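You operate a simulated robot arm through the tools that you are given. There is no shell and no other tool. Be economical: measure what you need, move in short steps, check, and stop when the job is done.

You run a simulated robot arm. Do the job below in one go: nothing can be reset, and whatever is moved stays where it is left.

## Task
Take the black rim clip and put it on the shelf under the side bench. Then put three of the rolls from the top of the side bench on the second tier from the bottom of the wooden shelf. The order counts.

Only the result counts: the job must be done as asked and must still hold three seconds after the hand-in. Knocking over, shifting, dropping, spilling or breaking anything else fails it.

## Robot
A 6-joint arm with a two-finger parallel gripper on a trunk, on a base that drives. Base frame: it is fixed to the floor where the robot stands at the start and does not move with it; the origin is under the middle of the robot, x ahead of it, y to its left, z up; the surface under the hand at the start is at about z = 780. Units: mm, degrees, N and s.
With the tool pointing down near the work surface it reaches from about 380 to 880 mm from the robot's upright axis, wherever it stands. Its first joint turns from -115.0 to 115.0 degrees. Places, roughly: second tier of the wooden shelf [1000, -3400, 600]; shelf under the side bench [800, 300, 200]. Payload 3.43 kg.
The tool frame sits at the grasp point between the pads (the TCP): z along the fingers, y along the line on which they close. The tips reach 34 mm beyond it. Largest opening 128 mm; finger width 24, thickness 12; the body of the gripper, 48 by 130 mm, starts 96 mm behind the TCP.
Orientation is that of the tool frame in the base frame, as a unit quaternion [w, x, y, z]. With the fingers straight down and closing along the base's y, the tool's x points along the base's -x, its y along +y and its z along -z.

## Interface
- The arm moves only by the tool nudge_tool. Its arguments are lists of equal length, an entry for each row: "jaw": the opening, from 0 (shut) to 1 (fully open); "xyz": the shift along the tool's x, y, z in mm, a list of three; "rotation": the turn, a rotation vector about the tool's x, y, z in degrees, a list of three. In form: {"jaw": [jaw, ...], "xyz": [[tx, ty, tz], ...], "rotation": [[ax, ay, az], ...]}. A call has 1 to 8 rows; each row shifts and turns the commanded pose from where the row before left it, along the tool's axes as they then stand. Each row takes 0.2 s and may step no farther than 50 mm and 8.6 degrees from the row before; otherwise, or with a gripper value out of range, the whole call is refused. A pose out of reach is approached as far as the arm can. The call stops where the force on the tool passes 40 N (or 10 N more than at its start, if that is more) or the arm is blocked; 0.2 s more then pass. The fingers move at their own pace (about 108 mm/s each) and stop on an object; they squeeze with about 28 N. The grip force told is the motor's: it shows also when the fingers shut on nothing. Time passes only in rows, and 0.2 s behind the last, so rows that do not move let the fingers close. It gives the time, the measured TCP pose, the force on the tool (base axes), the opening and the grip force at its end, in the units of the frame above (readings bear some noise), with the torque about the TCP (base axes, N m) and any sound that the robot's microphone picked up.
- Cameras (640 x 400 px; columns grow to the right, rows downward): "scene" is now at [24.5, 188.4, 1328.1]; the picture's right is [-0.06, -1.00, 0.00], its down [-0.63, 0.04, -0.78] and it looks along [0.77, -0.05, -0.63] (base axes); focal length 262 px, centre (320, 200). "wrist" rides on the gripper at [76, -11, -160] in the tool frame; the picture's right is [0.15, 0.99, 0.00], its down [-0.88, 0.13, -0.46] and it looks along [-0.45, 0.07, 0.89] (tool axes); focal length 234 px, centre (320, 200). There is no depth. A picture from a camera that has moved, and an enlarged one, comes with that camera's place and axes in the base frame and with its lens.
- snapshot(camera): a new picture of that camera. It takes no simulated time.
- lift_body(by): slides the trunk up (or, below 0, down) by that many mm; the arm and the scene camera ride with it, the base frame stays. It gives what a move gives, with no picture.
- steer(legs): drives the robot by 1 to 6 legs, each [ahead, turn to the left] in mm and degrees, along the robot's own axes; the way and the turn of a leg run together, so that a leg with both is an arc; at most 1500 mm and 180 degrees a leg. The arm and the cameras ride along, it lands a little off, and it stops where it bumps. It gives what a move gives.
- head_to(pan, tilt): turns the head with the scene camera to pan (to the left, within 103 degrees either way) and tilt (down, from -29 to 69), counted from straight ahead of the robot. It gives what a move gives.
- close_up(camera, box): a new picture of the part [left, top, right, bottom] of that camera's present view, enlarged. It takes no simulated time.
- job_done(): hands the job in; it is judged then, once.

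Work in short steps. Places have to be worked out from the pictures, the camera data and where the tool is seen: move nearer, look again, correct. Check each grasp and each placing, and mend what went wrong. You have 165 turns and 120 pictures in all, those below and enlarged ones among them. Open the gripper and draw the arm clear of the work before you hand the job in, unless the task says otherwise; then end with one line.

The tools are called after "Call:" as a command line: name --argument value ..., lists and objects as JSON in quotes. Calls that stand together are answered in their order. nudge_tool: Moves the arm, as the interface text tells. Its arguments: {"type":"object","properties":{"jaw":{"type":"array","items":{"type":"number"}},"xyz":{"type":"array","items":{"type":"array","items":{"type":"number"}}},"rotation":{"type":"array","items":{"type":"array","items":{"type":"number"}}}},"required":["jaw","xyz","rotation"]} The other tools are called the same way: lift_body (by) slides the trunk up or down; steer (legs) drives the base; head_to (pan, tilt) turns the head that bears the scene camera; snapshot (camera) takes a picture; close_up (camera, box) takes an enlarged picture of a part of a camera's view; job_done () hands the job in.

At the start:

```text
clock: 0.0
tcp_pos: [512.7, 61.8, 989.3]
tcp_rot: [0.001, 0.0, 1.0, 0.0]
contact_force: [-0.5, 0.5, 0.0]
torque: [0.03, 0.02, -0.02]
width: 127.7
finger_force: 0.1
trunk travel left (down, up): [-600.0, 190.0]
robot x, y, heading: [4.2, 1.5, -0.2]
head pan, tilt: [-3.6, 39.1]
```

scene: 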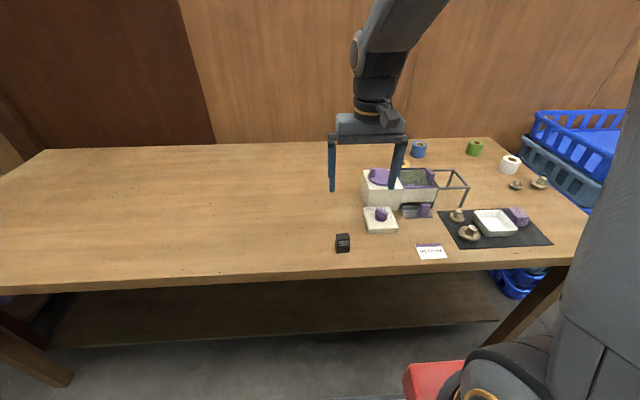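
wrist: 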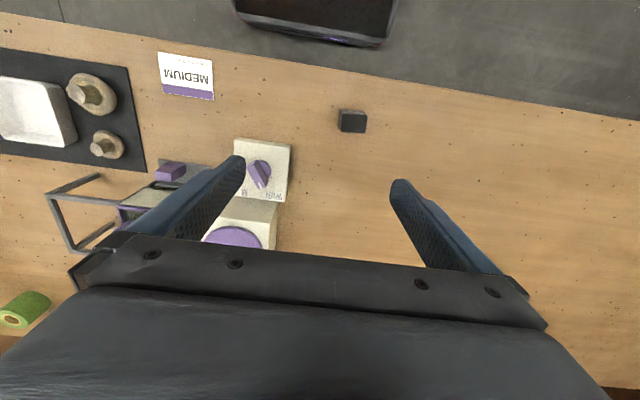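

The small black block near the front edge could be the rim clip, so I'll enlarge that area and the rolls.

Call:
close_up --camera "scene" --box '[310, 130, 600, 270]'

Call:
close_up --camera "wrist" --box '[0, 40, 400, 290]'

```text
2.21 times, centred on (455, 200) of scene
camera zoom: at [24.5, 188.4, 1328.1], right [-0.06, -1.0, 0.0], down [-0.63, 0.04, -0.78], along [0.77, -0.05, -0.63], focal length 577 px, centre (22, 200)
```

zoom: 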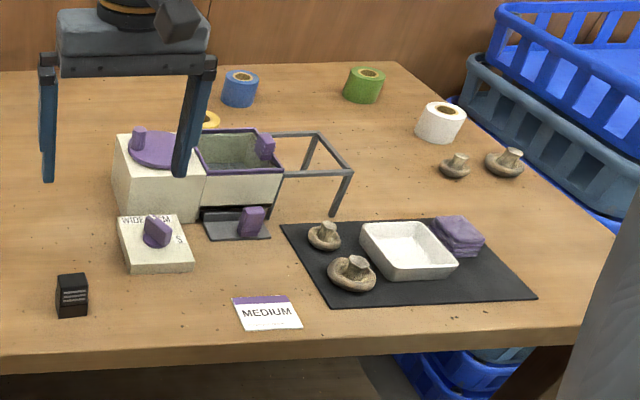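

```text
1.60 times, centred on (200, 165) of wrist
camera zoom: at [435.3, 49.8, 1150.2], right [-0.15, 0.99, 0.0], down [0.88, 0.13, 0.46], along [0.45, 0.07, -0.89], focal length 375 px, centre (512, 256)
```

zoom: 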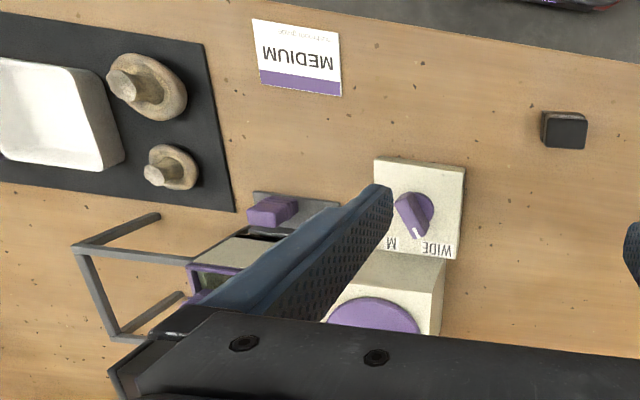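

Black ribbed block at about (500+, ~160); rolls blue, green, white and a yellow one behind the machine. I'll look round the room before acting.

Call:
head_to --pan -80 --tilt 15

Call:
snapshot --camera "scene"

Call:
head_to --pan -35 --tilt 30

Call:
snapshot --camera "scene"

```text
clock: 1.5
tcp_pos: [512.9, 61.9, 989.6]
tcp_rot: [0.0, 0.0, 1.0, 0.001]
contact_force: [0.5, 0.1, 0.2]
torque: [-0.03, -0.02, 0.0]
width: 128.1
finger_force: 0.1
trunk travel left (down, up): [-600.0, 190.0]
robot x, y, heading: [-1.1, 2.7, 0.2]
head pan, tilt: [-80.0, 15.0]
```

```text
115 pictures are left
camera scene: at [-44.6, 101.8, 1366.4], right [-0.98, -0.17, 0.0], down [-0.05, 0.26, -0.97], along [0.17, -0.95, -0.26], focal length 262 px, centre (320, 200)
```

scene: 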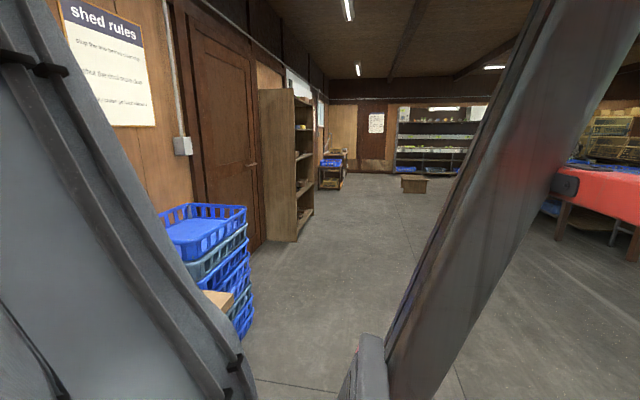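

```text
clock: 2.6
tcp_pos: [511.9, 62.5, 990.3]
tcp_rot: [0.0, 0.0, 1.0, 0.001]
contact_force: [0.4, 0.7, -0.3]
torque: [-0.01, -0.01, -0.02]
width: 128.0
finger_force: 0.1
trunk travel left (down, up): [-600.0, 190.0]
robot x, y, heading: [-3.4, 3.6, -0.2]
head pan, tilt: [-35.0, 30.0]
```

```text
114 pictures are left
camera scene: at [13.2, 141.8, 1342.2], right [-0.57, -0.82, 0.0], down [-0.41, 0.29, -0.87], along [0.71, -0.5, -0.5], focal length 262 px, centre (320, 200)
```

scene: 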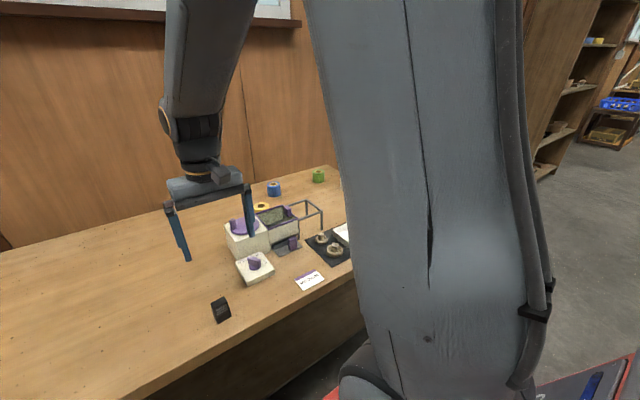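

The clip works out at about (485, 100). I'll move above it and down a bit, and then look with the wrist camera.

Call:
nudge_tool --jaw '[1, 1, 1]' --xyz '[[26, 38, 0], [0, 0, 45], [0, 0, 45]]' --rotation '[[0, 0, 0], [0, 0, 0], [0, 0, 0]]'

Call:
snapshot --camera "wrist"

Call:
head_to --pan -3 --tilt 45

Call:
snapshot --camera "scene"

```text
clock: 3.4
tcp_pos: [485.5, 100.2, 899.5]
tcp_rot: [-0.001, 0.0, 1.0, 0.0]
contact_force: [0.1, 0.2, -0.8]
torque: [0.01, -0.05, 0.01]
width: 127.9
finger_force: 0.0
trunk travel left (down, up): [-600.0, 190.0]
robot x, y, heading: [-2.7, 0.8, 0.0]
head pan, tilt: [-35.0, 30.0]
```

```text
113 pictures are left
camera wrist: at [409.6, 88.3, 1060.5], right [-0.15, 0.99, 0.0], down [0.88, 0.13, 0.46], along [0.45, 0.07, -0.89], focal length 234 px, centre (320, 200)
```

wrist: 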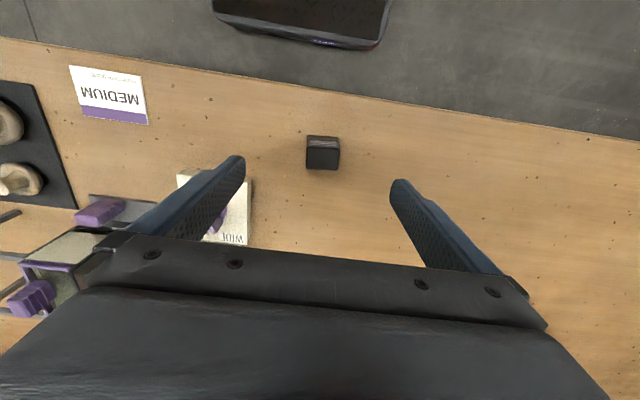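

```text
clock: 4.4
tcp_pos: [486.5, 98.8, 900.5]
tcp_rot: [0.0, -0.001, 1.0, 0.0]
contact_force: [0.2, 0.2, -0.6]
torque: [0.02, -0.04, 0.0]
width: 128.1
finger_force: 0.1
trunk travel left (down, up): [-600.0, 190.0]
robot x, y, heading: [-1.7, 0.0, 0.0]
head pan, tilt: [-3.0, 45.0]
```

```text
112 pictures are left
camera scene: at [20.4, 189.4, 1319.6], right [-0.05, -1.0, 0.0], down [-0.71, 0.04, -0.71], along [0.71, -0.04, -0.71], focal length 262 px, centre (320, 200)
```

scene: 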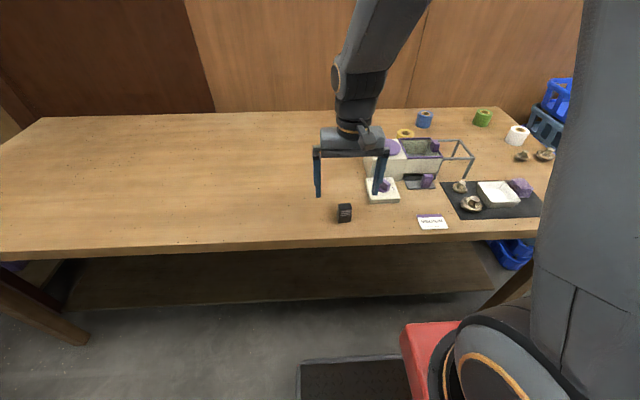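

The clip is centred at about (483, 102), roughly 35–40 mm in size and aligned with the axes. I'll narrow the jaw, lower around it and grip.

Call:
nudge_tool --jaw '[0.7, 0.7, 0.7, 0.2, 0.1, 0.1]' --xyz '[[4, 2, 0], [0, 0, 40], [0, 0, 39], [0, 0, 0], [0, 0, 0], [0, 0, 0]]' --rotation '[[0, 0, 0], [0, 0, 0], [0, 0, 0], [0, 0, 0], [0, 0, 0], [0, 0, 0]]'

Call:
snapshot --camera "wrist"

```text
clock: 5.8
tcp_pos: [483.2, 102.2, 822.5]
tcp_rot: [0.0, 0.0, 1.0, 0.001]
contact_force: [0.8, -0.1, 0.7]
torque: [0.01, -0.03, 0.02]
width: 33.1
finger_force: 28.0
trunk travel left (down, up): [-600.0, 190.0]
robot x, y, heading: [1.8, 2.5, -0.1]
head pan, tilt: [-3.0, 45.0]
```

```text
111 pictures are left
camera wrist: at [405.1, 90.4, 984.0], right [-0.15, 0.99, 0.0], down [0.88, 0.13, 0.46], along [0.45, 0.07, -0.89], focal length 234 px, centre (320, 200)
```

wrist: 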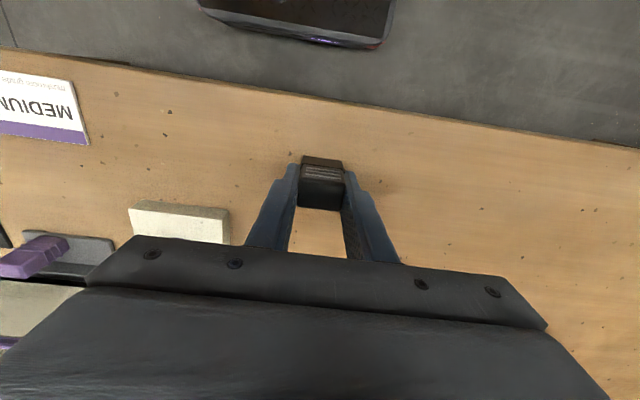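

The clip is held with a 33 mm opening. I'll lift it, then look behind before backing off.

Call:
nudge_tool --jaw '[0.1, 0.1, 0.1]' --xyz '[[0, 0, -50], [0, 0, -50], [0, 0, -30]]' --rotation '[[0, 0, 0], [0, 0, 0], [0, 0, 0]]'

Call:
head_to --pan 103 --tilt 35

Call:
snapshot --camera "scene"

Call:
head_to --pan -103 --tilt 30

Call:
snapshot --camera "scene"

```text
clock: 6.6
tcp_pos: [480.5, 104.6, 950.9]
tcp_rot: [-0.001, 0.0, 1.0, 0.0]
contact_force: [0.5, 0.0, -1.2]
torque: [-0.01, 0.02, 0.01]
width: 33.1
finger_force: 28.0
trunk travel left (down, up): [-600.0, 190.0]
robot x, y, heading: [0.1, -2.8, -0.1]
head pan, tilt: [-3.0, 45.0]
```

```text
clock: 8.4
tcp_pos: [481.7, 102.5, 950.4]
tcp_rot: [0.0, 0.001, 1.0, 0.001]
contact_force: [0.7, 0.0, 0.4]
torque: [0.0, -0.03, 0.02]
width: 33.3
finger_force: 27.5
trunk travel left (down, up): [-600.0, 190.0]
robot x, y, heading: [-3.3, -0.9, 0.1]
head pan, tilt: [103.0, 35.0]
```

```text
110 pictures are left
camera scene: at [-80.6, 279.6, 1334.4], right [0.97, 0.22, 0.0], down [0.13, -0.56, -0.82], along [-0.18, 0.8, -0.57], focal length 262 px, centre (320, 200)
```

scene: 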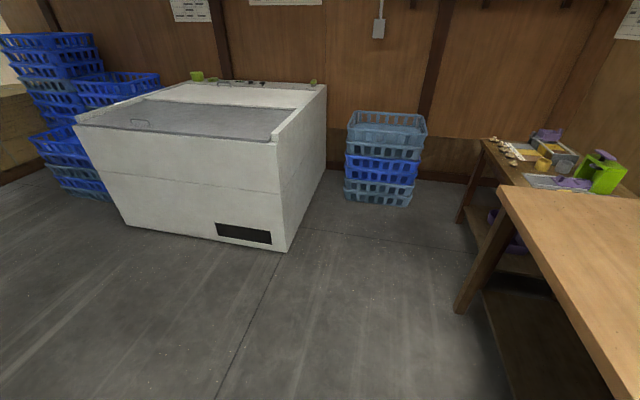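

```text
clock: 11.4
tcp_pos: [481.9, 102.2, 950.6]
tcp_rot: [-0.001, 0.0, 1.0, 0.0]
contact_force: [-0.2, 0.7, 0.7]
torque: [0.0, 0.0, -0.01]
width: 33.0
finger_force: 27.9
trunk travel left (down, up): [-600.0, 190.0]
robot x, y, heading: [1.0, 0.2, 0.4]
head pan, tilt: [-103.0, 30.0]
```

```text
109 pictures are left
camera scene: at [-81.2, 105.6, 1342.2], right [-0.97, 0.22, 0.0], down [0.11, 0.49, -0.87], along [-0.19, -0.84, -0.5], focal length 262 px, centre (320, 200)
```

scene: 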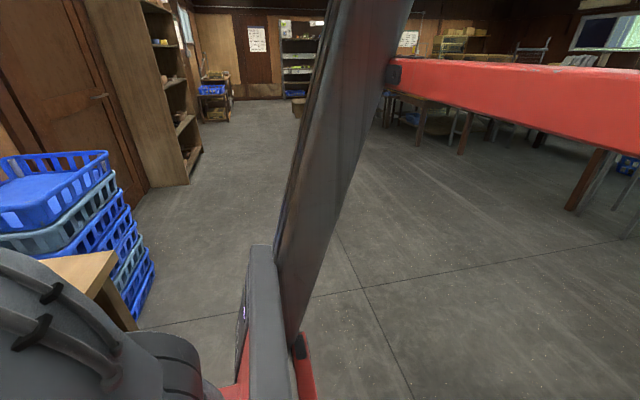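

The floor behind looks clear. I'll back off 500 mm and aim the head at the bench.

Call:
steer --legs '[[-500, 0]]'

Call:
head_to --pan -3 --tilt 35

Call:
lift_body --by -400

Call:
snapshot --camera "scene"

```text
clock: 14.3
tcp_pos: [-15.6, 104.2, 951.3]
tcp_rot: [0.0, -0.002, 1.0, 0.001]
contact_force: [-0.1, -0.9, -0.5]
torque: [0.0, -0.02, 0.02]
width: 33.1
finger_force: 28.0
trunk travel left (down, up): [-600.0, 190.0]
robot x, y, heading: [-498.7, -3.0, 0.2]
head pan, tilt: [-103.0, 30.0]
```

```text
clock: 16.1
tcp_pos: [-14.8, 104.7, 951.0]
tcp_rot: [0.0, -0.001, 1.0, 0.0]
contact_force: [1.0, -0.6, 0.0]
torque: [-0.04, 0.02, 0.01]
width: 33.4
finger_force: 27.3
trunk travel left (down, up): [-600.0, 190.0]
robot x, y, heading: [-496.1, -1.1, 0.1]
head pan, tilt: [-3.0, 35.0]
```

```text
clock: 19.9
tcp_pos: [-14.9, 102.4, 552.2]
tcp_rot: [0.0, -0.002, 1.0, 0.001]
contact_force: [-0.1, -0.2, -0.3]
torque: [-0.03, 0.0, -0.01]
width: 33.1
finger_force: 27.8
trunk travel left (down, up): [-200.0, 590.0]
robot x, y, heading: [-492.3, 0.9, 0.3]
head pan, tilt: [-3.0, 35.0]
```

```text
108 pictures are left
camera scene: at [-358.2, 188.7, 934.4], right [-0.05, -1.0, 0.0], down [-0.57, 0.03, -0.82], along [0.82, -0.04, -0.57], focal length 262 px, centre (320, 200)
```

scene: 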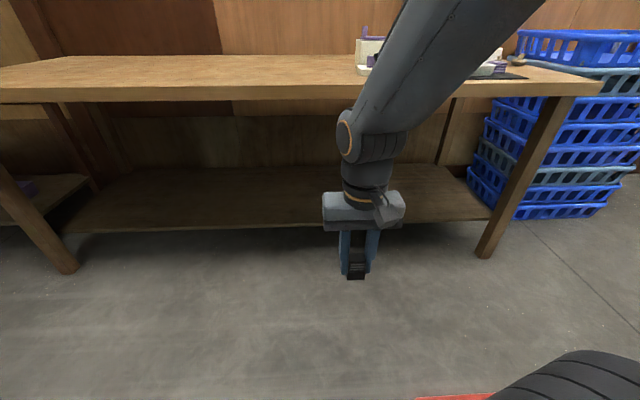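

The shelf under the bench is clear, with its front edge at x≈510–535. I'll extend the arm forward a bit, then pitch the tool towards horizontal.

Call:
nudge_tool --jaw '[0.1, 0.1, 0.1, 0.1]' --xyz '[[-50, 0, 0], [-50, 0, 0], [-50, 0, 0], [-50, 0, 0]]' --rotation '[[0, 0, 0], [0, 0, 0], [0, 0, 0], [0, 0, 0]]'

Call:
nudge_tool --jaw '[0.1, 0.1, 0.1, 0.1, 0.1, 0.1, 0.1, 0.1]' --xyz '[[0, 0, 0], [0, 0, 0], [0, 0, 0], [0, 0, 0], [0, 0, 0], [0, 0, 0], [0, 0, 0], [0, 0, 0]]' --rotation '[[0, -8.5, 0], [0, -8.5, 0], [0, -8.5, 0], [0, -8.5, 0], [0, -8.5, 0], [0, -8.5, 0], [0, -8.5, 0], [0, -8.5, 0]]'

Call:
snapshot --camera "scene"

```text
clock: 20.9
tcp_pos: [184.1, 102.8, 550.1]
tcp_rot: [0.0, -0.002, 1.0, 0.001]
contact_force: [-0.1, -0.3, 0.4]
torque: [-0.01, 0.02, 0.02]
width: 33.3
finger_force: 27.9
trunk travel left (down, up): [-200.0, 590.0]
robot x, y, heading: [-498.2, -4.2, 0.3]
head pan, tilt: [-3.0, 35.0]
```

```text
clock: 22.7
tcp_pos: [191.2, 97.9, 548.1]
tcp_rot: [0.526, -0.001, 0.85, -0.017]
contact_force: [0.5, -0.1, -0.3]
torque: [-0.03, 0.03, 0.0]
width: 33.3
finger_force: 28.1
out of reach, approached as far as the arm can: row 5, 8
trunk travel left (down, up): [-200.0, 590.0]
robot x, y, heading: [-494.4, 1.0, 0.3]
head pan, tilt: [-3.0, 35.0]
```

```text
107 pictures are left
camera scene: at [-358.2, 188.7, 934.4], right [-0.05, -1.0, 0.0], down [-0.57, 0.03, -0.82], along [0.82, -0.04, -0.57], focal length 262 px, centre (320, 200)
```

scene: 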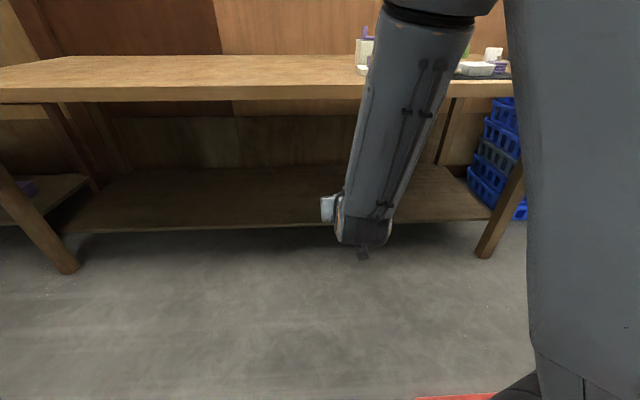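

The tool is pitched about 63°, which is enough clearance for a release. I'll lower the trunk fully and look.

Call:
lift_body --by -190

Call:
snapshot --camera "wrist"

Call:
snapshot --camera "scene"

```text
clock: 24.8
tcp_pos: [244.9, 98.2, 358.4]
tcp_rot: [0.526, 0.0, 0.851, -0.018]
contact_force: [-0.6, -0.7, -1.0]
torque: [-0.03, 0.02, 0.01]
width: 33.3
finger_force: 27.6
trunk travel left (down, up): [-10.0, 780.0]
robot x, y, heading: [-500.5, 1.6, 0.0]
head pan, tilt: [-3.0, 35.0]
```

```text
106 pictures are left
camera wrist: at [66.1, 89.9, 362.8], right [-0.05, 0.99, -0.16], down [-0.01, 0.16, 0.99], along [1.0, 0.05, 0.0], focal length 234 px, centre (320, 200)
```

wrist: 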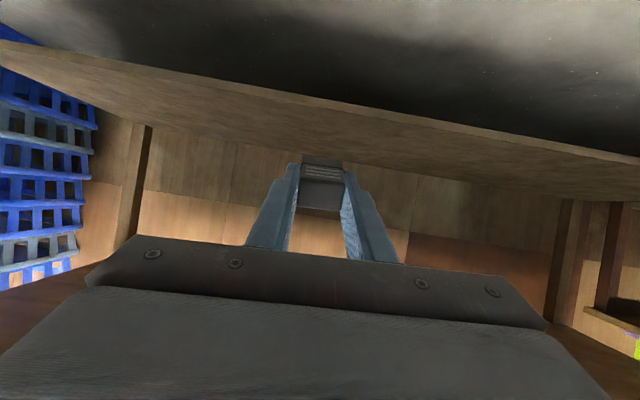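

```text
105 pictures are left
camera scene: at [-305.3, 188.9, 744.4], right [-0.05, -1.0, 0.0], down [-0.57, 0.03, -0.82], along [0.82, -0.04, -0.57], focal length 262 px, centre (320, 200)
```

scene: 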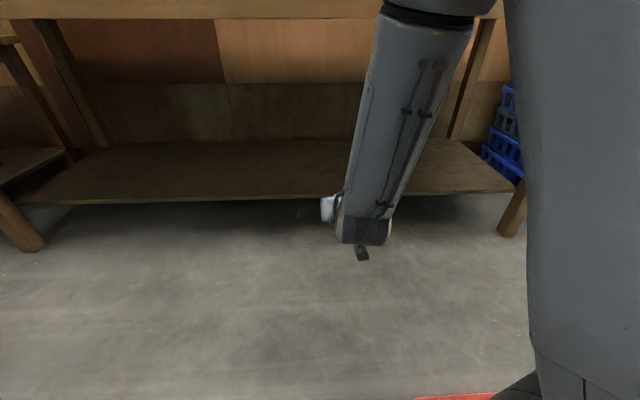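

Triangulating the edge across three views puts the shelf front at x≈555 and its top at z≈170. To keep the elbow clear of the table I'll extend the arm forward and lower it before driving in.

Call:
nudge_tool --jaw '[0.1, 0.1, 0.1, 0.1, 0.1]' --xyz '[[3.6, 0, 37.6], [3.6, 0, 37.6], [3.6, 0, 37.6], [3.6, 0, 37.6], [3.6, 0, 37.6]]' --rotation '[[0, 0, 0], [0, 0, 0], [0, 0, 0], [0, 0, 0], [0, 0, 0]]'

Call:
head_to --pan -3 --tilt 10

Call:
snapshot --camera "scene"

```text
clock: 26.0
tcp_pos: [405.8, 92.9, 258.5]
tcp_rot: [0.524, -0.001, 0.852, -0.022]
contact_force: [-0.2, -0.5, -1.0]
torque: [0.02, 0.0, 0.01]
width: 33.2
finger_force: 27.9
trunk travel left (down, up): [-10.0, 780.0]
robot x, y, heading: [-496.3, -0.2, 0.1]
head pan, tilt: [-3.0, 35.0]
```

```text
clock: 26.9
tcp_pos: [406.8, 93.7, 259.2]
tcp_rot: [0.524, -0.001, 0.851, -0.022]
contact_force: [-0.5, -0.4, 0.0]
torque: [-0.03, 0.0, 0.0]
width: 33.4
finger_force: 28.0
trunk travel left (down, up): [-10.0, 780.0]
robot x, y, heading: [-496.8, 0.3, 0.2]
head pan, tilt: [-3.0, 10.0]
```

```text
104 pictures are left
camera scene: at [-300.3, 188.7, 784.4], right [-0.05, -1.0, 0.0], down [-0.17, 0.01, -0.98], along [0.98, -0.05, -0.17], focal length 262 px, centre (320, 200)
```

scene: 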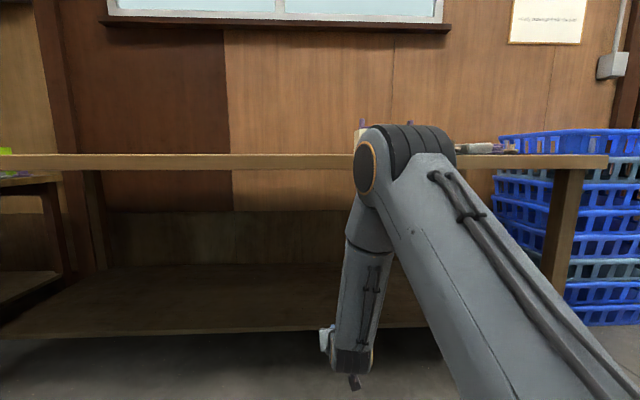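

The elbow sits at about x≈125, z≈765, level with the tabletop edge (x≈411). I'll extend 80–100 mm more so the robot needs to drive in less.

Call:
nudge_tool --jaw '[0.1, 0.1, 0.1]' --xyz '[[-15, 0, 30], [-15, 0, 30], [-15, 0, 30]]' --rotation '[[0, 0, 0], [0, 0, 0], [0, 0, 0]]'

Call:
snapshot --camera "scene"

```text
clock: 27.7
tcp_pos: [504.9, 90.5, 255.4]
tcp_rot: [0.526, 0.0, 0.85, -0.018]
contact_force: [-0.6, -0.4, 0.2]
torque: [0.0, 0.0, -0.05]
width: 33.0
finger_force: 27.6
trunk travel left (down, up): [-10.0, 780.0]
robot x, y, heading: [-493.1, 0.3, 0.1]
head pan, tilt: [-3.0, 10.0]
```

```text
103 pictures are left
camera scene: at [-300.4, 188.7, 784.5], right [-0.05, -1.0, 0.0], down [-0.17, 0.01, -0.98], along [0.98, -0.05, -0.17], focal length 262 px, centre (320, 200)
```

scene: 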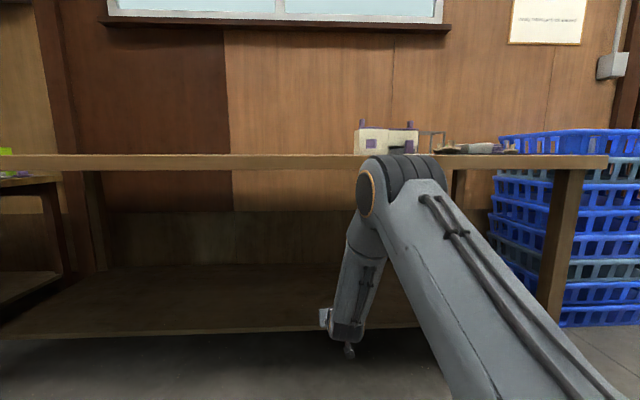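

Extending worked and lowered the elbow. I'll extend 50 mm more, then drive ahead 90 mm.

Call:
nudge_tool --jaw '[0.1, 0.1]' --xyz '[[-12, 0, 24], [-12, 0, 24]]' --rotation '[[0, 0, 0], [0, 0, 0]]'

Call:
steer --legs '[[90, 0]]'

Call:
snapshot --camera "scene"

Call:
snapshot --camera "wrist"

```text
clock: 28.3
tcp_pos: [557.5, 88.7, 258.2]
tcp_rot: [0.526, 0.0, 0.851, -0.018]
contact_force: [-1.5, 0.3, -0.5]
torque: [0.02, 0.03, -0.05]
width: 33.1
finger_force: 28.3
trunk travel left (down, up): [-10.0, 780.0]
robot x, y, heading: [-494.4, 0.6, 0.1]
head pan, tilt: [-3.0, 10.0]
```

```text
clock: 29.4
tcp_pos: [648.6, 90.2, 257.0]
tcp_rot: [0.526, -0.001, 0.85, -0.017]
contact_force: [-0.6, 0.1, -0.7]
torque: [0.0, 0.0, -0.02]
width: 33.4
finger_force: 28.1
trunk travel left (down, up): [-10.0, 780.0]
robot x, y, heading: [-406.0, -0.3, 0.2]
head pan, tilt: [-3.0, 10.0]
```

```text
102 pictures are left
camera scene: at [-210.1, 189.3, 784.5], right [-0.05, -1.0, 0.0], down [-0.17, 0.01, -0.98], along [0.98, -0.05, -0.17], focal length 262 px, centre (320, 200)
```

scene: 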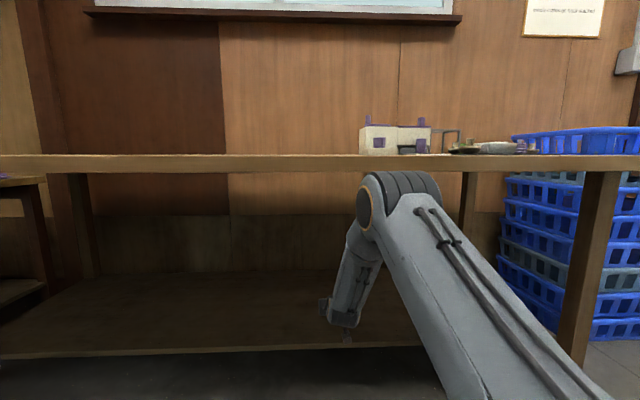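

```text
101 pictures are left
camera wrist: at [470.5, 81.2, 262.1], right [-0.05, 0.99, -0.16], down [-0.01, 0.16, 0.99], along [1.0, 0.05, 0.0], focal length 234 px, centre (320, 200)
```

wrist: 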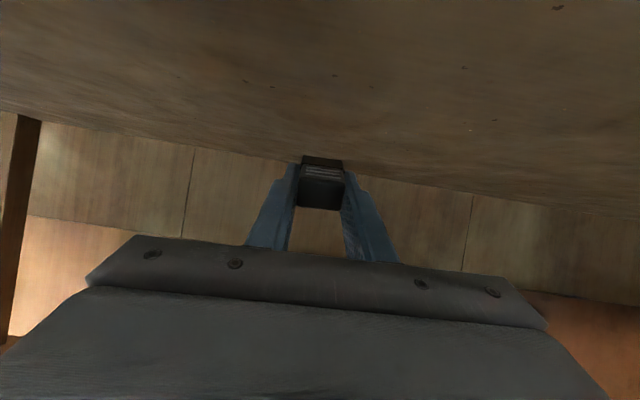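

The clip is over the shelf. I'll lower it in small steps until it touches.

Call:
nudge_tool --jaw '[0.1, 0.1, 0.1, 0.1, 0.1]' --xyz '[[13.4, 0, 6.7], [9, 0, 4.5], [4.5, 0, 2.2], [4.5, 0, 2.2], [0, 0, 0]]' --rotation '[[0, 0, 0], [0, 0, 0], [0, 0, 0], [0, 0, 0], [0, 0, 0]]'

Call:
close_up --camera "wrist" --box '[220, 100, 420, 225]'

```text
clock: 30.6
tcp_pos: [648.8, 88.6, 223.1]
tcp_rot: [0.525, -0.001, 0.851, -0.017]
contact_force: [-0.5, 0.4, -0.1]
torque: [-0.01, 0.0, -0.02]
width: 33.3
finger_force: 27.7
trunk travel left (down, up): [-10.0, 780.0]
robot x, y, heading: [-403.7, 2.1, 0.3]
head pan, tilt: [-3.0, 10.0]
```

```text
3.20 times, centred on (320, 162) of wrist
camera zoom: at [470.4, 80.2, 227.6], right [-0.05, 0.99, -0.16], down [-0.01, 0.16, 0.99], along [1.0, 0.05, 0.0], focal length 749 px, centre (320, 320)
```

zoom: 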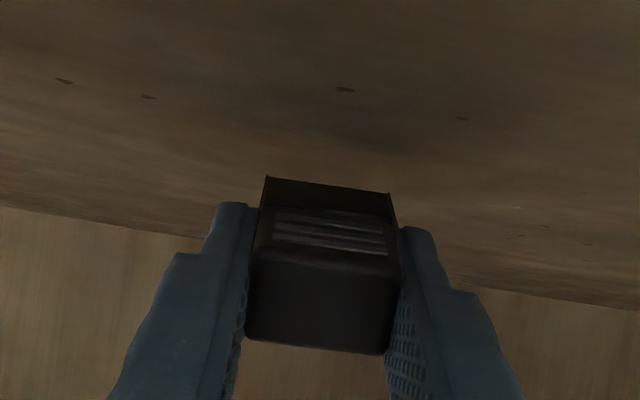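

No contact yet at z=223, so I continue down in fine steps.

Call:
nudge_tool --jaw '[0.1, 0.1, 0.1, 0.1]' --xyz '[[3.6, 0, 1.8], [2.7, 0, 1.3], [2.7, 0, 1.3], [0, 0, 0]]' --rotation '[[0, 0, 0], [0, 0, 0], [0, 0, 0], [0, 0, 0]]'

Call:
nudge_tool --jaw '[0.1, 0.1, 0.1]' --xyz '[[2.7, 0, 1.3], [2.7, 0, 1.3], [0, 0, 0]]' --rotation '[[0, 0, 0], [0, 0, 0], [0, 0, 0]]'

Call:
close_up --camera "wrist" --box '[220, 100, 420, 225]'

```text
clock: 31.6
tcp_pos: [648.7, 89.8, 214.4]
tcp_rot: [0.526, -0.001, 0.85, -0.017]
contact_force: [0.1, 0.1, 3.1]
torque: [0.05, -0.12, 0.0]
width: 33.2
finger_force: 28.1
trunk travel left (down, up): [-10.0, 780.0]
robot x, y, heading: [-408.3, 1.4, 0.4]
head pan, tilt: [-3.0, 10.0]
```

```text
clock: 32.4
tcp_pos: [649.0, 88.0, 209.5]
tcp_rot: [0.528, -0.001, 0.849, -0.017]
contact_force: [1.6, 0.1, 20.3]
torque: [0.23, -0.74, -0.05]
width: 33.7
finger_force: 28.2
trunk travel left (down, up): [-10.0, 780.0]
robot x, y, heading: [-404.3, -1.0, 0.3]
head pan, tilt: [-3.0, 10.0]
```

```text
3.20 times, centred on (320, 162) of wrist
camera zoom: at [471.5, 80.3, 213.4], right [-0.05, 0.99, -0.16], down [-0.02, 0.16, 0.99], along [1.0, 0.05, 0.01], focal length 749 px, centre (320, 320)
```

zoom: 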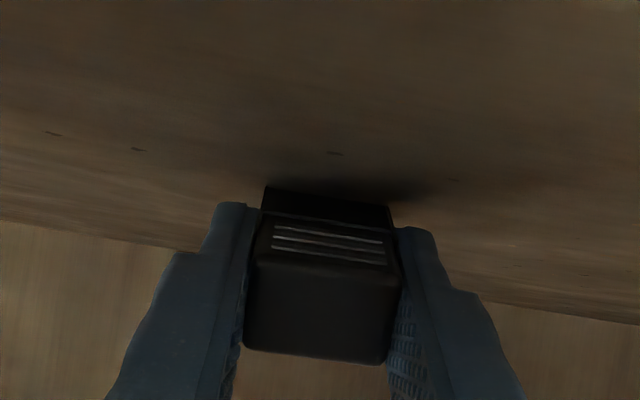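

Contact is made (20 N). I'll ease up 4 mm, open gently, wait, then draw straight back and up.

Call:
nudge_tool --jaw '[0.1, 0.45, 0.45, 0.45]' --xyz '[[-3.6, 0, -1.8], [0, 0, 0], [0, 0, 0], [0, 0, 0]]' --rotation '[[0, 0, 0], [0, 0, 0], [0, 0, 0], [0, 0, 0]]'

Call:
nudge_tool --jaw '[0.45, 0.45, 0.45]' --xyz '[[0, 0, -30], [0, 0, -35], [0, 0, -35]]' --rotation '[[0, 0, 0], [0, 0, 0], [0, 0, 0]]'

Call:
snapshot --camera "wrist"

```text
clock: 33.4
tcp_pos: [648.0, 90.6, 209.4]
tcp_rot: [0.524, -0.002, 0.851, -0.017]
contact_force: [-0.6, 0.1, 1.3]
torque: [-0.02, 0.01, 0.0]
width: 57.6
finger_force: 0.0
trunk travel left (down, up): [-10.0, 780.0]
robot x, y, heading: [-401.1, 2.4, 0.5]
head pan, tilt: [-3.0, 10.0]
```

```text
clock: 34.2
tcp_pos: [559.4, 90.2, 252.9]
tcp_rot: [0.526, 0.0, 0.85, -0.018]
contact_force: [0.3, 0.5, -0.2]
torque: [0.03, 0.04, 0.03]
width: 57.6
finger_force: 0.1
trunk travel left (down, up): [-10.0, 780.0]
robot x, y, heading: [-403.5, 0.2, 0.6]
head pan, tilt: [-3.0, 10.0]
```

```text
98 pictures are left
camera wrist: at [381.1, 82.4, 257.7], right [-0.05, 0.99, -0.16], down [-0.01, 0.16, 0.99], along [1.0, 0.05, 0.0], focal length 234 px, centre (320, 200)
```

wrist: 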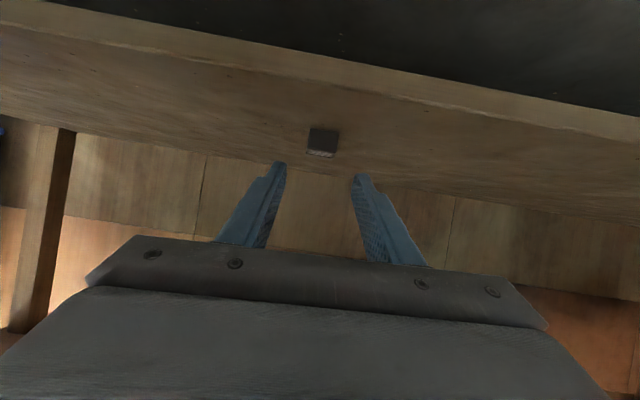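

The clip rests on the shelf under the bench, well inside the edge. I'll back out, keep the tool pitched (useful for the rolls), and raise the trunk.

Call:
steer --legs '[[-320, 0]]'

Call:
lift_body --by 760

Call:
head_to --pan -15 --tilt 30

Call:
snapshot --camera "scene"

```text
clock: 36.3
tcp_pos: [244.7, 89.8, 252.9]
tcp_rot: [0.526, -0.002, 0.85, -0.017]
contact_force: [0.6, -1.1, 0.5]
torque: [0.02, -0.01, -0.01]
width: 57.7
finger_force: 0.2
trunk travel left (down, up): [-10.0, 780.0]
robot x, y, heading: [-717.6, -2.8, 0.2]
head pan, tilt: [-3.0, 10.0]
```

```text
refused: 760 is not a number from -400 to 400
```

```text
clock: 37.1
tcp_pos: [244.7, 89.9, 253.1]
tcp_rot: [0.526, -0.001, 0.85, -0.017]
contact_force: [-0.9, -0.3, -0.3]
torque: [-0.03, -0.04, -0.01]
width: 57.6
finger_force: 0.1
trunk travel left (down, up): [-10.0, 780.0]
robot x, y, heading: [-720.8, -1.1, 0.0]
head pan, tilt: [-15.0, 30.0]
```

```text
97 pictures are left
camera scene: at [-529.8, 169.3, 752.2], right [-0.25, -0.97, 0.0], down [-0.48, 0.13, -0.87], along [0.84, -0.22, -0.5], focal length 262 px, centre (320, 200)
```

scene: 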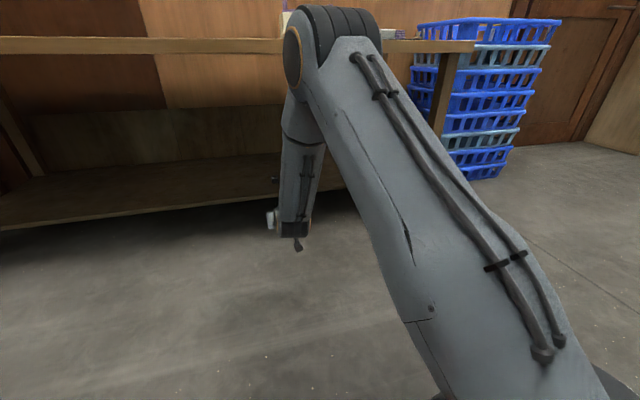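

The lift limit is 400 mm per call, so I'll raise in two calls.

Call:
lift_body --by 400

Call:
lift_body --by 370

Call:
snapshot --camera "scene"

Call:
snapshot --camera "wrist"

```text
clock: 41.0
tcp_pos: [245.5, 89.0, 652.7]
tcp_rot: [0.526, -0.001, 0.851, -0.017]
contact_force: [0.5, -0.2, -0.7]
torque: [-0.01, 0.02, 0.0]
width: 57.8
finger_force: 0.0
trunk travel left (down, up): [-410.0, 380.0]
robot x, y, heading: [-717.5, -3.1, 0.2]
head pan, tilt: [-15.0, 30.0]
```

```text
clock: 44.5
tcp_pos: [244.4, 89.5, 1022.4]
tcp_rot: [0.525, -0.001, 0.851, -0.017]
contact_force: [0.1, 0.8, 0.1]
torque: [-0.01, -0.04, -0.01]
width: 57.5
finger_force: 0.1
trunk travel left (down, up): [-780.0, 10.0]
robot x, y, heading: [-718.5, -2.6, 0.3]
head pan, tilt: [-15.0, 30.0]
```

```text
96 pictures are left
camera scene: at [-744.1, 168.4, 1522.2], right [-0.25, -0.97, 0.0], down [-0.48, 0.13, -0.87], along [0.84, -0.22, -0.5], focal length 262 px, centre (320, 200)
```

scene: 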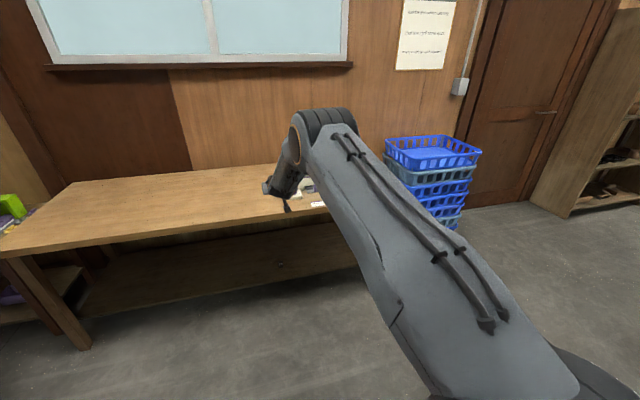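

```text
95 pictures are left
camera wrist: at [67.0, 80.8, 1027.5], right [-0.05, 0.99, -0.16], down [-0.01, 0.16, 0.99], along [1.0, 0.05, 0.0], focal length 234 px, centre (320, 200)
```

wrist: 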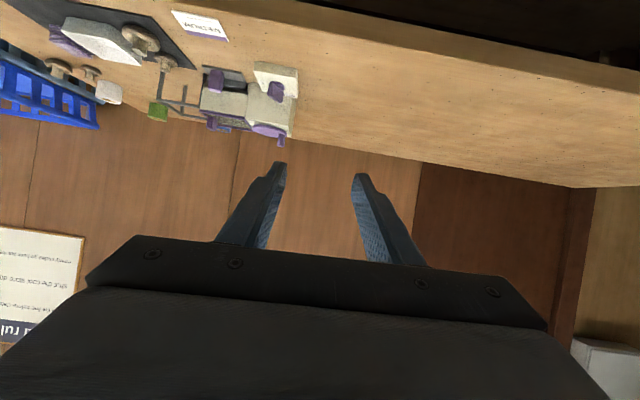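

The view is clear. I'll drive an S-curve to stand in front of the rolls at about (-150, -430), with the arm high.

Call:
steer --legs '[[383, -74], [383, 74]]'

Call:
head_to --pan 15 --tilt 35

Call:
snapshot --camera "scene"

Call:
snapshot --camera "wrist"

```text
clock: 51.4
tcp_pos: [821.6, -329.2, 1022.7]
tcp_rot: [0.526, -0.007, 0.85, -0.014]
contact_force: [0.2, -0.3, -0.6]
torque: [0.02, -0.02, 0.01]
width: 57.4
finger_force: 0.0
trunk travel left (down, up): [-780.0, 10.0]
robot x, y, heading: [-141.2, -433.8, 0.9]
head pan, tilt: [-15.0, 30.0]
cut short: leg 1, 2
```

```text
clock: 52.3
tcp_pos: [821.3, -328.0, 1023.2]
tcp_rot: [0.526, -0.007, 0.851, -0.014]
contact_force: [-0.5, 0.1, -0.1]
torque: [0.0, 0.0, 0.02]
width: 57.5
finger_force: 0.0
trunk travel left (down, up): [-780.0, 10.0]
robot x, y, heading: [-142.0, -433.2, 0.7]
head pan, tilt: [15.0, 35.0]
```

```text
94 pictures are left
camera scene: at [-170.8, -216.7, 1514.4], right [0.27, -0.96, 0.0], down [-0.55, -0.15, -0.82], along [0.79, 0.22, -0.57], focal length 262 px, centre (320, 200)
```

scene: 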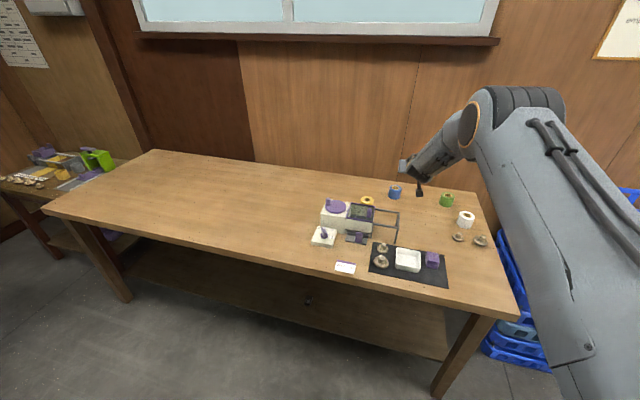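

```text
93 pictures are left
camera wrist: at [643.5, -338.7, 1027.8], right [-0.06, 0.98, -0.16], down [-0.01, 0.16, 0.99], along [1.0, 0.06, 0.0], focal length 234 px, centre (320, 200)
```

wrist: 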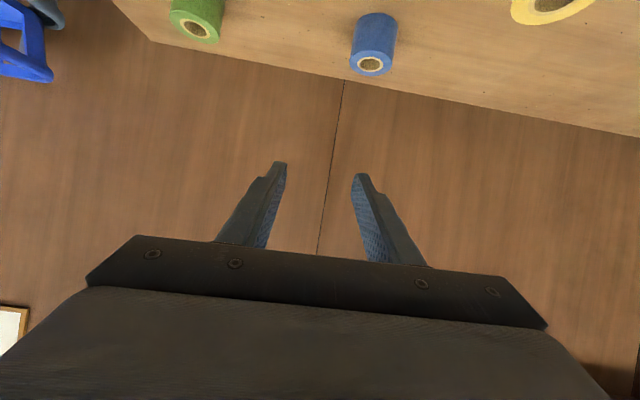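

All four rolls are visible, and I'll use green, white and blue. Green is first, at about (960, -520), so I shift the arm sideways and drive ahead a bit.

Call:
nudge_tool --jaw '[0.7, 0.7, 0.7, 0.7]' --xyz '[[0, -48, 0], [0, -48, 0], [0, -48, 0], [0, -48, 0]]' --rotation '[[0, 0, 0], [0, 0, 0], [0, 0, 0], [0, 0, 0]]'

Call:
lift_body --by -60

Call:
snapshot --camera "wrist"

```text
clock: 53.3
tcp_pos: [812.2, -453.0, 1010.4]
tcp_rot: [0.488, 0.042, 0.871, -0.041]
contact_force: [-0.1, -0.4, 0.4]
torque: [-0.03, 0.04, -0.04]
width: 89.7
finger_force: 0.1
out of reach, approached as far as the arm can: row 2, 3, 4
trunk travel left (down, up): [-780.0, 10.0]
robot x, y, heading: [-146.5, -430.6, 0.5]
head pan, tilt: [15.0, 35.0]
```

```text
clock: 54.3
tcp_pos: [829.6, -453.9, 951.2]
tcp_rot: [0.488, 0.041, 0.871, -0.04]
contact_force: [-0.2, -0.6, 0.1]
torque: [-0.03, 0.0, -0.01]
width: 89.7
finger_force: 0.0
trunk travel left (down, up): [-720.0, 70.0]
robot x, y, heading: [-143.3, -431.2, 1.0]
head pan, tilt: [15.0, 35.0]
```

```text
92 pictures are left
camera wrist: at [652.6, -445.5, 970.7], right [0.03, 0.99, -0.15], down [0.09, 0.15, 0.98], along [1.0, -0.05, -0.08], focal length 234 px, centre (320, 200)
```

wrist: 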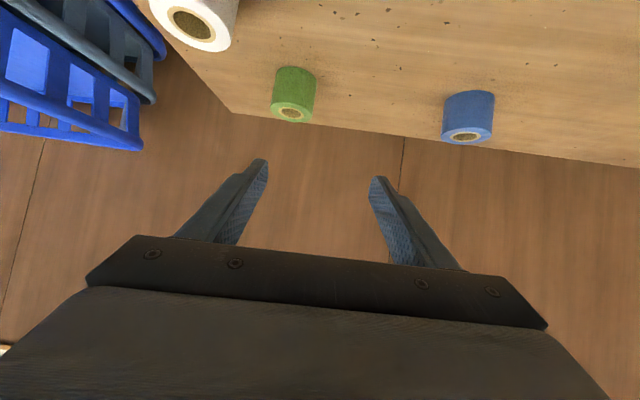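

Triangulated: green ≈(978,-523), blue ≈(977,-285), white ≈(835,-588), all about 45 mm tall. White sits in front of green, so I'll take it first with a steeper tool to clear the mushrooms. I reduce the pitch and turn the robot right.

Call:
nudge_tool --jaw '[0.8, 0.8, 0.8]' --xyz '[[0, 0, 0], [0, 0, 0], [0, 0, 0]]' --rotation '[[0, 7, 0], [0, 7, 0], [0, 7, 0]]'

Call:
steer --legs '[[0, -7.5]]'

Call:
snapshot --camera "wrist"

```text
clock: 55.1
tcp_pos: [834.4, -484.8, 958.1]
tcp_rot: [0.402, 0.075, 0.908, -0.088]
contact_force: [0.4, 0.0, -0.5]
torque: [-0.03, -0.01, -0.04]
width: 102.3
finger_force: 0.0
out of reach, approached as far as the arm can: row 2, 3
trunk travel left (down, up): [-720.0, 70.0]
robot x, y, heading: [-139.2, -432.9, 0.7]
head pan, tilt: [15.0, 35.0]
```

```text
clock: 56.1
tcp_pos: [819.8, -609.9, 958.8]
tcp_rot: [0.396, 0.134, 0.901, -0.114]
contact_force: [-0.3, -0.4, 0.1]
torque: [0.01, -0.03, 0.0]
width: 102.4
finger_force: 0.1
trunk travel left (down, up): [-720.0, 70.0]
robot x, y, heading: [-140.4, -431.3, -6.7]
head pan, tilt: [15.0, 35.0]
```

```text
91 pictures are left
camera wrist: at [656.9, -560.2, 1008.9], right [0.23, 0.95, -0.21], down [0.3, 0.13, 0.94], along [0.92, -0.28, -0.26], focal length 234 px, centre (320, 200)
```

wrist: 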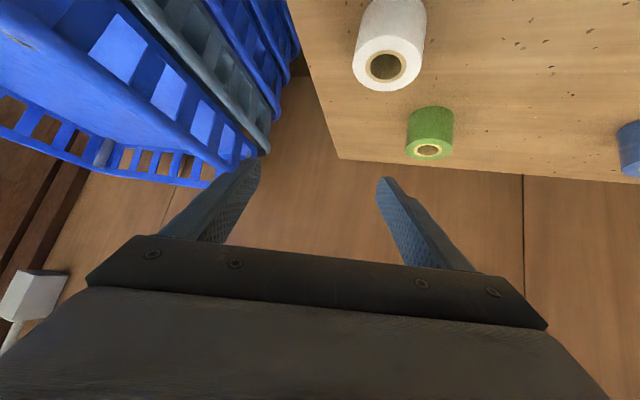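

The arm is overstretched and twisted. I'll retract it about 130 mm and straighten it, then move the base nearer.

Call:
nudge_tool --jaw '[0.8, 0.8, 0.8, 0.8]' --xyz '[[22, -10, -24], [22, -10, -24], [22, -10, -24], [22, -10, -24]]' --rotation '[[0, 0, 0], [-4.2, -0.6, -1.2], [-4.2, -0.6, -1.2], [-4.2, -0.6, -1.2]]'

```text
clock: 57.1
tcp_pos: [683.2, -610.4, 934.0]
tcp_rot: [0.344, 0.083, 0.934, -0.056]
contact_force: [-1.0, 0.3, 0.6]
torque: [-0.04, -0.01, -0.04]
width: 102.1
finger_force: 0.0
out of reach, approached as far as the arm can: row 4
trunk travel left (down, up): [-720.0, 70.0]
robot x, y, heading: [-142.4, -435.3, -6.8]
head pan, tilt: [15.0, 35.0]
```

I'll retract a little more into the comfortable zone with some height, then lower the trunk slightly and drive ahead.

Call:
nudge_tool --jaw '[0.8, 0.8, 0.8]' --xyz '[[16, -7, -31], [16, -7, -31], [16, -7, -31]]' --rotation '[[0, 0, 0], [0, 0, 0], [0, 0, 0]]'

Call:
lift_body --by -60

Call:
steer --legs '[[180, 6]]'

Call:
head_to --pan 0 --tilt 35

Call:
snapshot --camera "scene"

Call:
snapshot --camera "wrist"

```text
clock: 57.9
tcp_pos: [610.3, -544.3, 968.8]
tcp_rot: [0.399, 0.121, 0.907, -0.052]
contact_force: [0.9, 0.4, 0.0]
torque: [-0.01, -0.01, 0.0]
width: 102.4
finger_force: 0.1
out of reach, approached as far as the arm can: row 1, 2
trunk travel left (down, up): [-720.0, 70.0]
robot x, y, heading: [-139.8, -432.0, -6.9]
head pan, tilt: [15.0, 35.0]
```

```text
clock: 58.9
tcp_pos: [608.6, -544.2, 909.5]
tcp_rot: [0.4, 0.121, 0.907, -0.052]
contact_force: [-0.5, 0.2, -0.2]
torque: [-0.04, -0.01, -0.02]
width: 102.4
finger_force: 0.1
trunk travel left (down, up): [-660.0, 130.0]
robot x, y, heading: [-141.9, -430.6, -6.8]
head pan, tilt: [15.0, 35.0]
```

```text
clock: 60.4
tcp_pos: [801.6, -476.3, 908.7]
tcp_rot: [0.401, 0.073, 0.913, -0.03]
contact_force: [-1.1, -0.3, -0.6]
torque: [-0.03, -0.02, 0.03]
width: 102.4
finger_force: 0.0
trunk travel left (down, up): [-660.0, 130.0]
robot x, y, heading: [40.3, -445.0, -0.7]
head pan, tilt: [15.0, 35.0]
```

```text
clock: 61.2
tcp_pos: [801.5, -476.4, 908.6]
tcp_rot: [0.402, 0.072, 0.912, -0.031]
contact_force: [-0.4, 0.1, -1.4]
torque: [0.01, -0.02, -0.02]
width: 102.4
finger_force: 0.0
trunk travel left (down, up): [-660.0, 130.0]
robot x, y, heading: [42.9, -442.2, -0.7]
head pan, tilt: [0.0, 35.0]
```

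```text
90 pictures are left
camera scene: at [55.9, -251.2, 1394.4], right [-0.01, -1.0, 0.0], down [-0.57, 0.01, -0.82], along [0.82, -0.01, -0.57], focal length 262 px, centre (320, 200)
```

scene: 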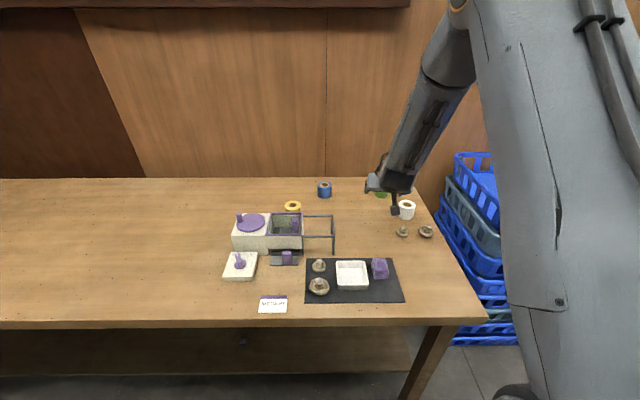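

```text
89 pictures are left
camera wrist: at [632.2, -461.4, 960.8], right [0.06, 0.99, -0.11], down [0.28, 0.09, 0.96], along [0.96, -0.09, -0.27], focal length 234 px, centre (320, 200)
```

wrist: 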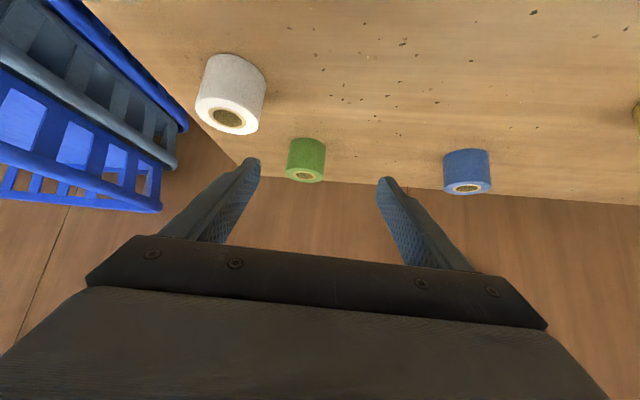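

The pose is now good (pitch 48°, level). White is centred at about (829,-582) with Ø68 and a height of about 50. I'll move above it and look before lowering.

Call:
nudge_tool --jaw '[0.85, 0.85, 0.85, 0.85]' --xyz '[[-10, -50, 13], [-11, -50, 13], [18, 0, 16.5], [18, 0, 16.5]]' --rotation '[[0, 0, 0], [0, 0, 0], [0, 0, 0], [0, 0, 0]]'

Call:
snapshot --camera "wrist"

Call:
close_up --camera "scene" --box '[300, 150, 460, 250]'

```text
refused: row 1 steps farther than a row can; nothing moved
```

```text
88 pictures are left
camera wrist: at [632.2, -461.4, 960.8], right [0.06, 0.99, -0.11], down [0.28, 0.09, 0.96], along [0.96, -0.09, -0.27], focal length 234 px, centre (320, 200)
```

wrist: 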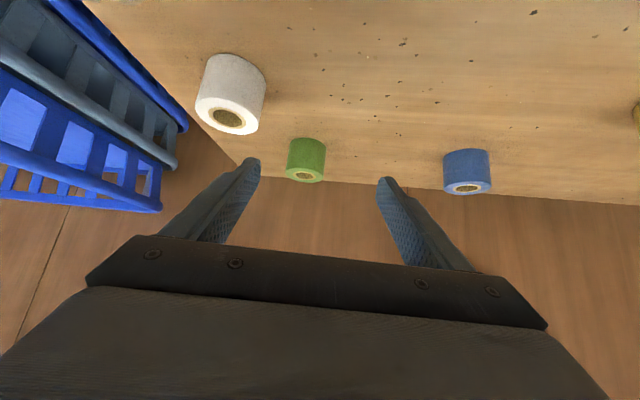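

```text
4.00 times, centred on (380, 200) of scene
camera zoom: at [55.9, -251.2, 1394.4], right [-0.01, -1.0, 0.0], down [-0.57, 0.01, -0.82], along [0.82, -0.01, -0.57], focal length 1046 px, centre (80, 200)
```

zoom: 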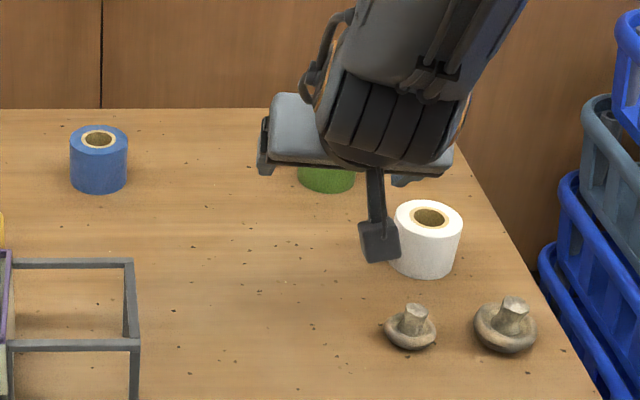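

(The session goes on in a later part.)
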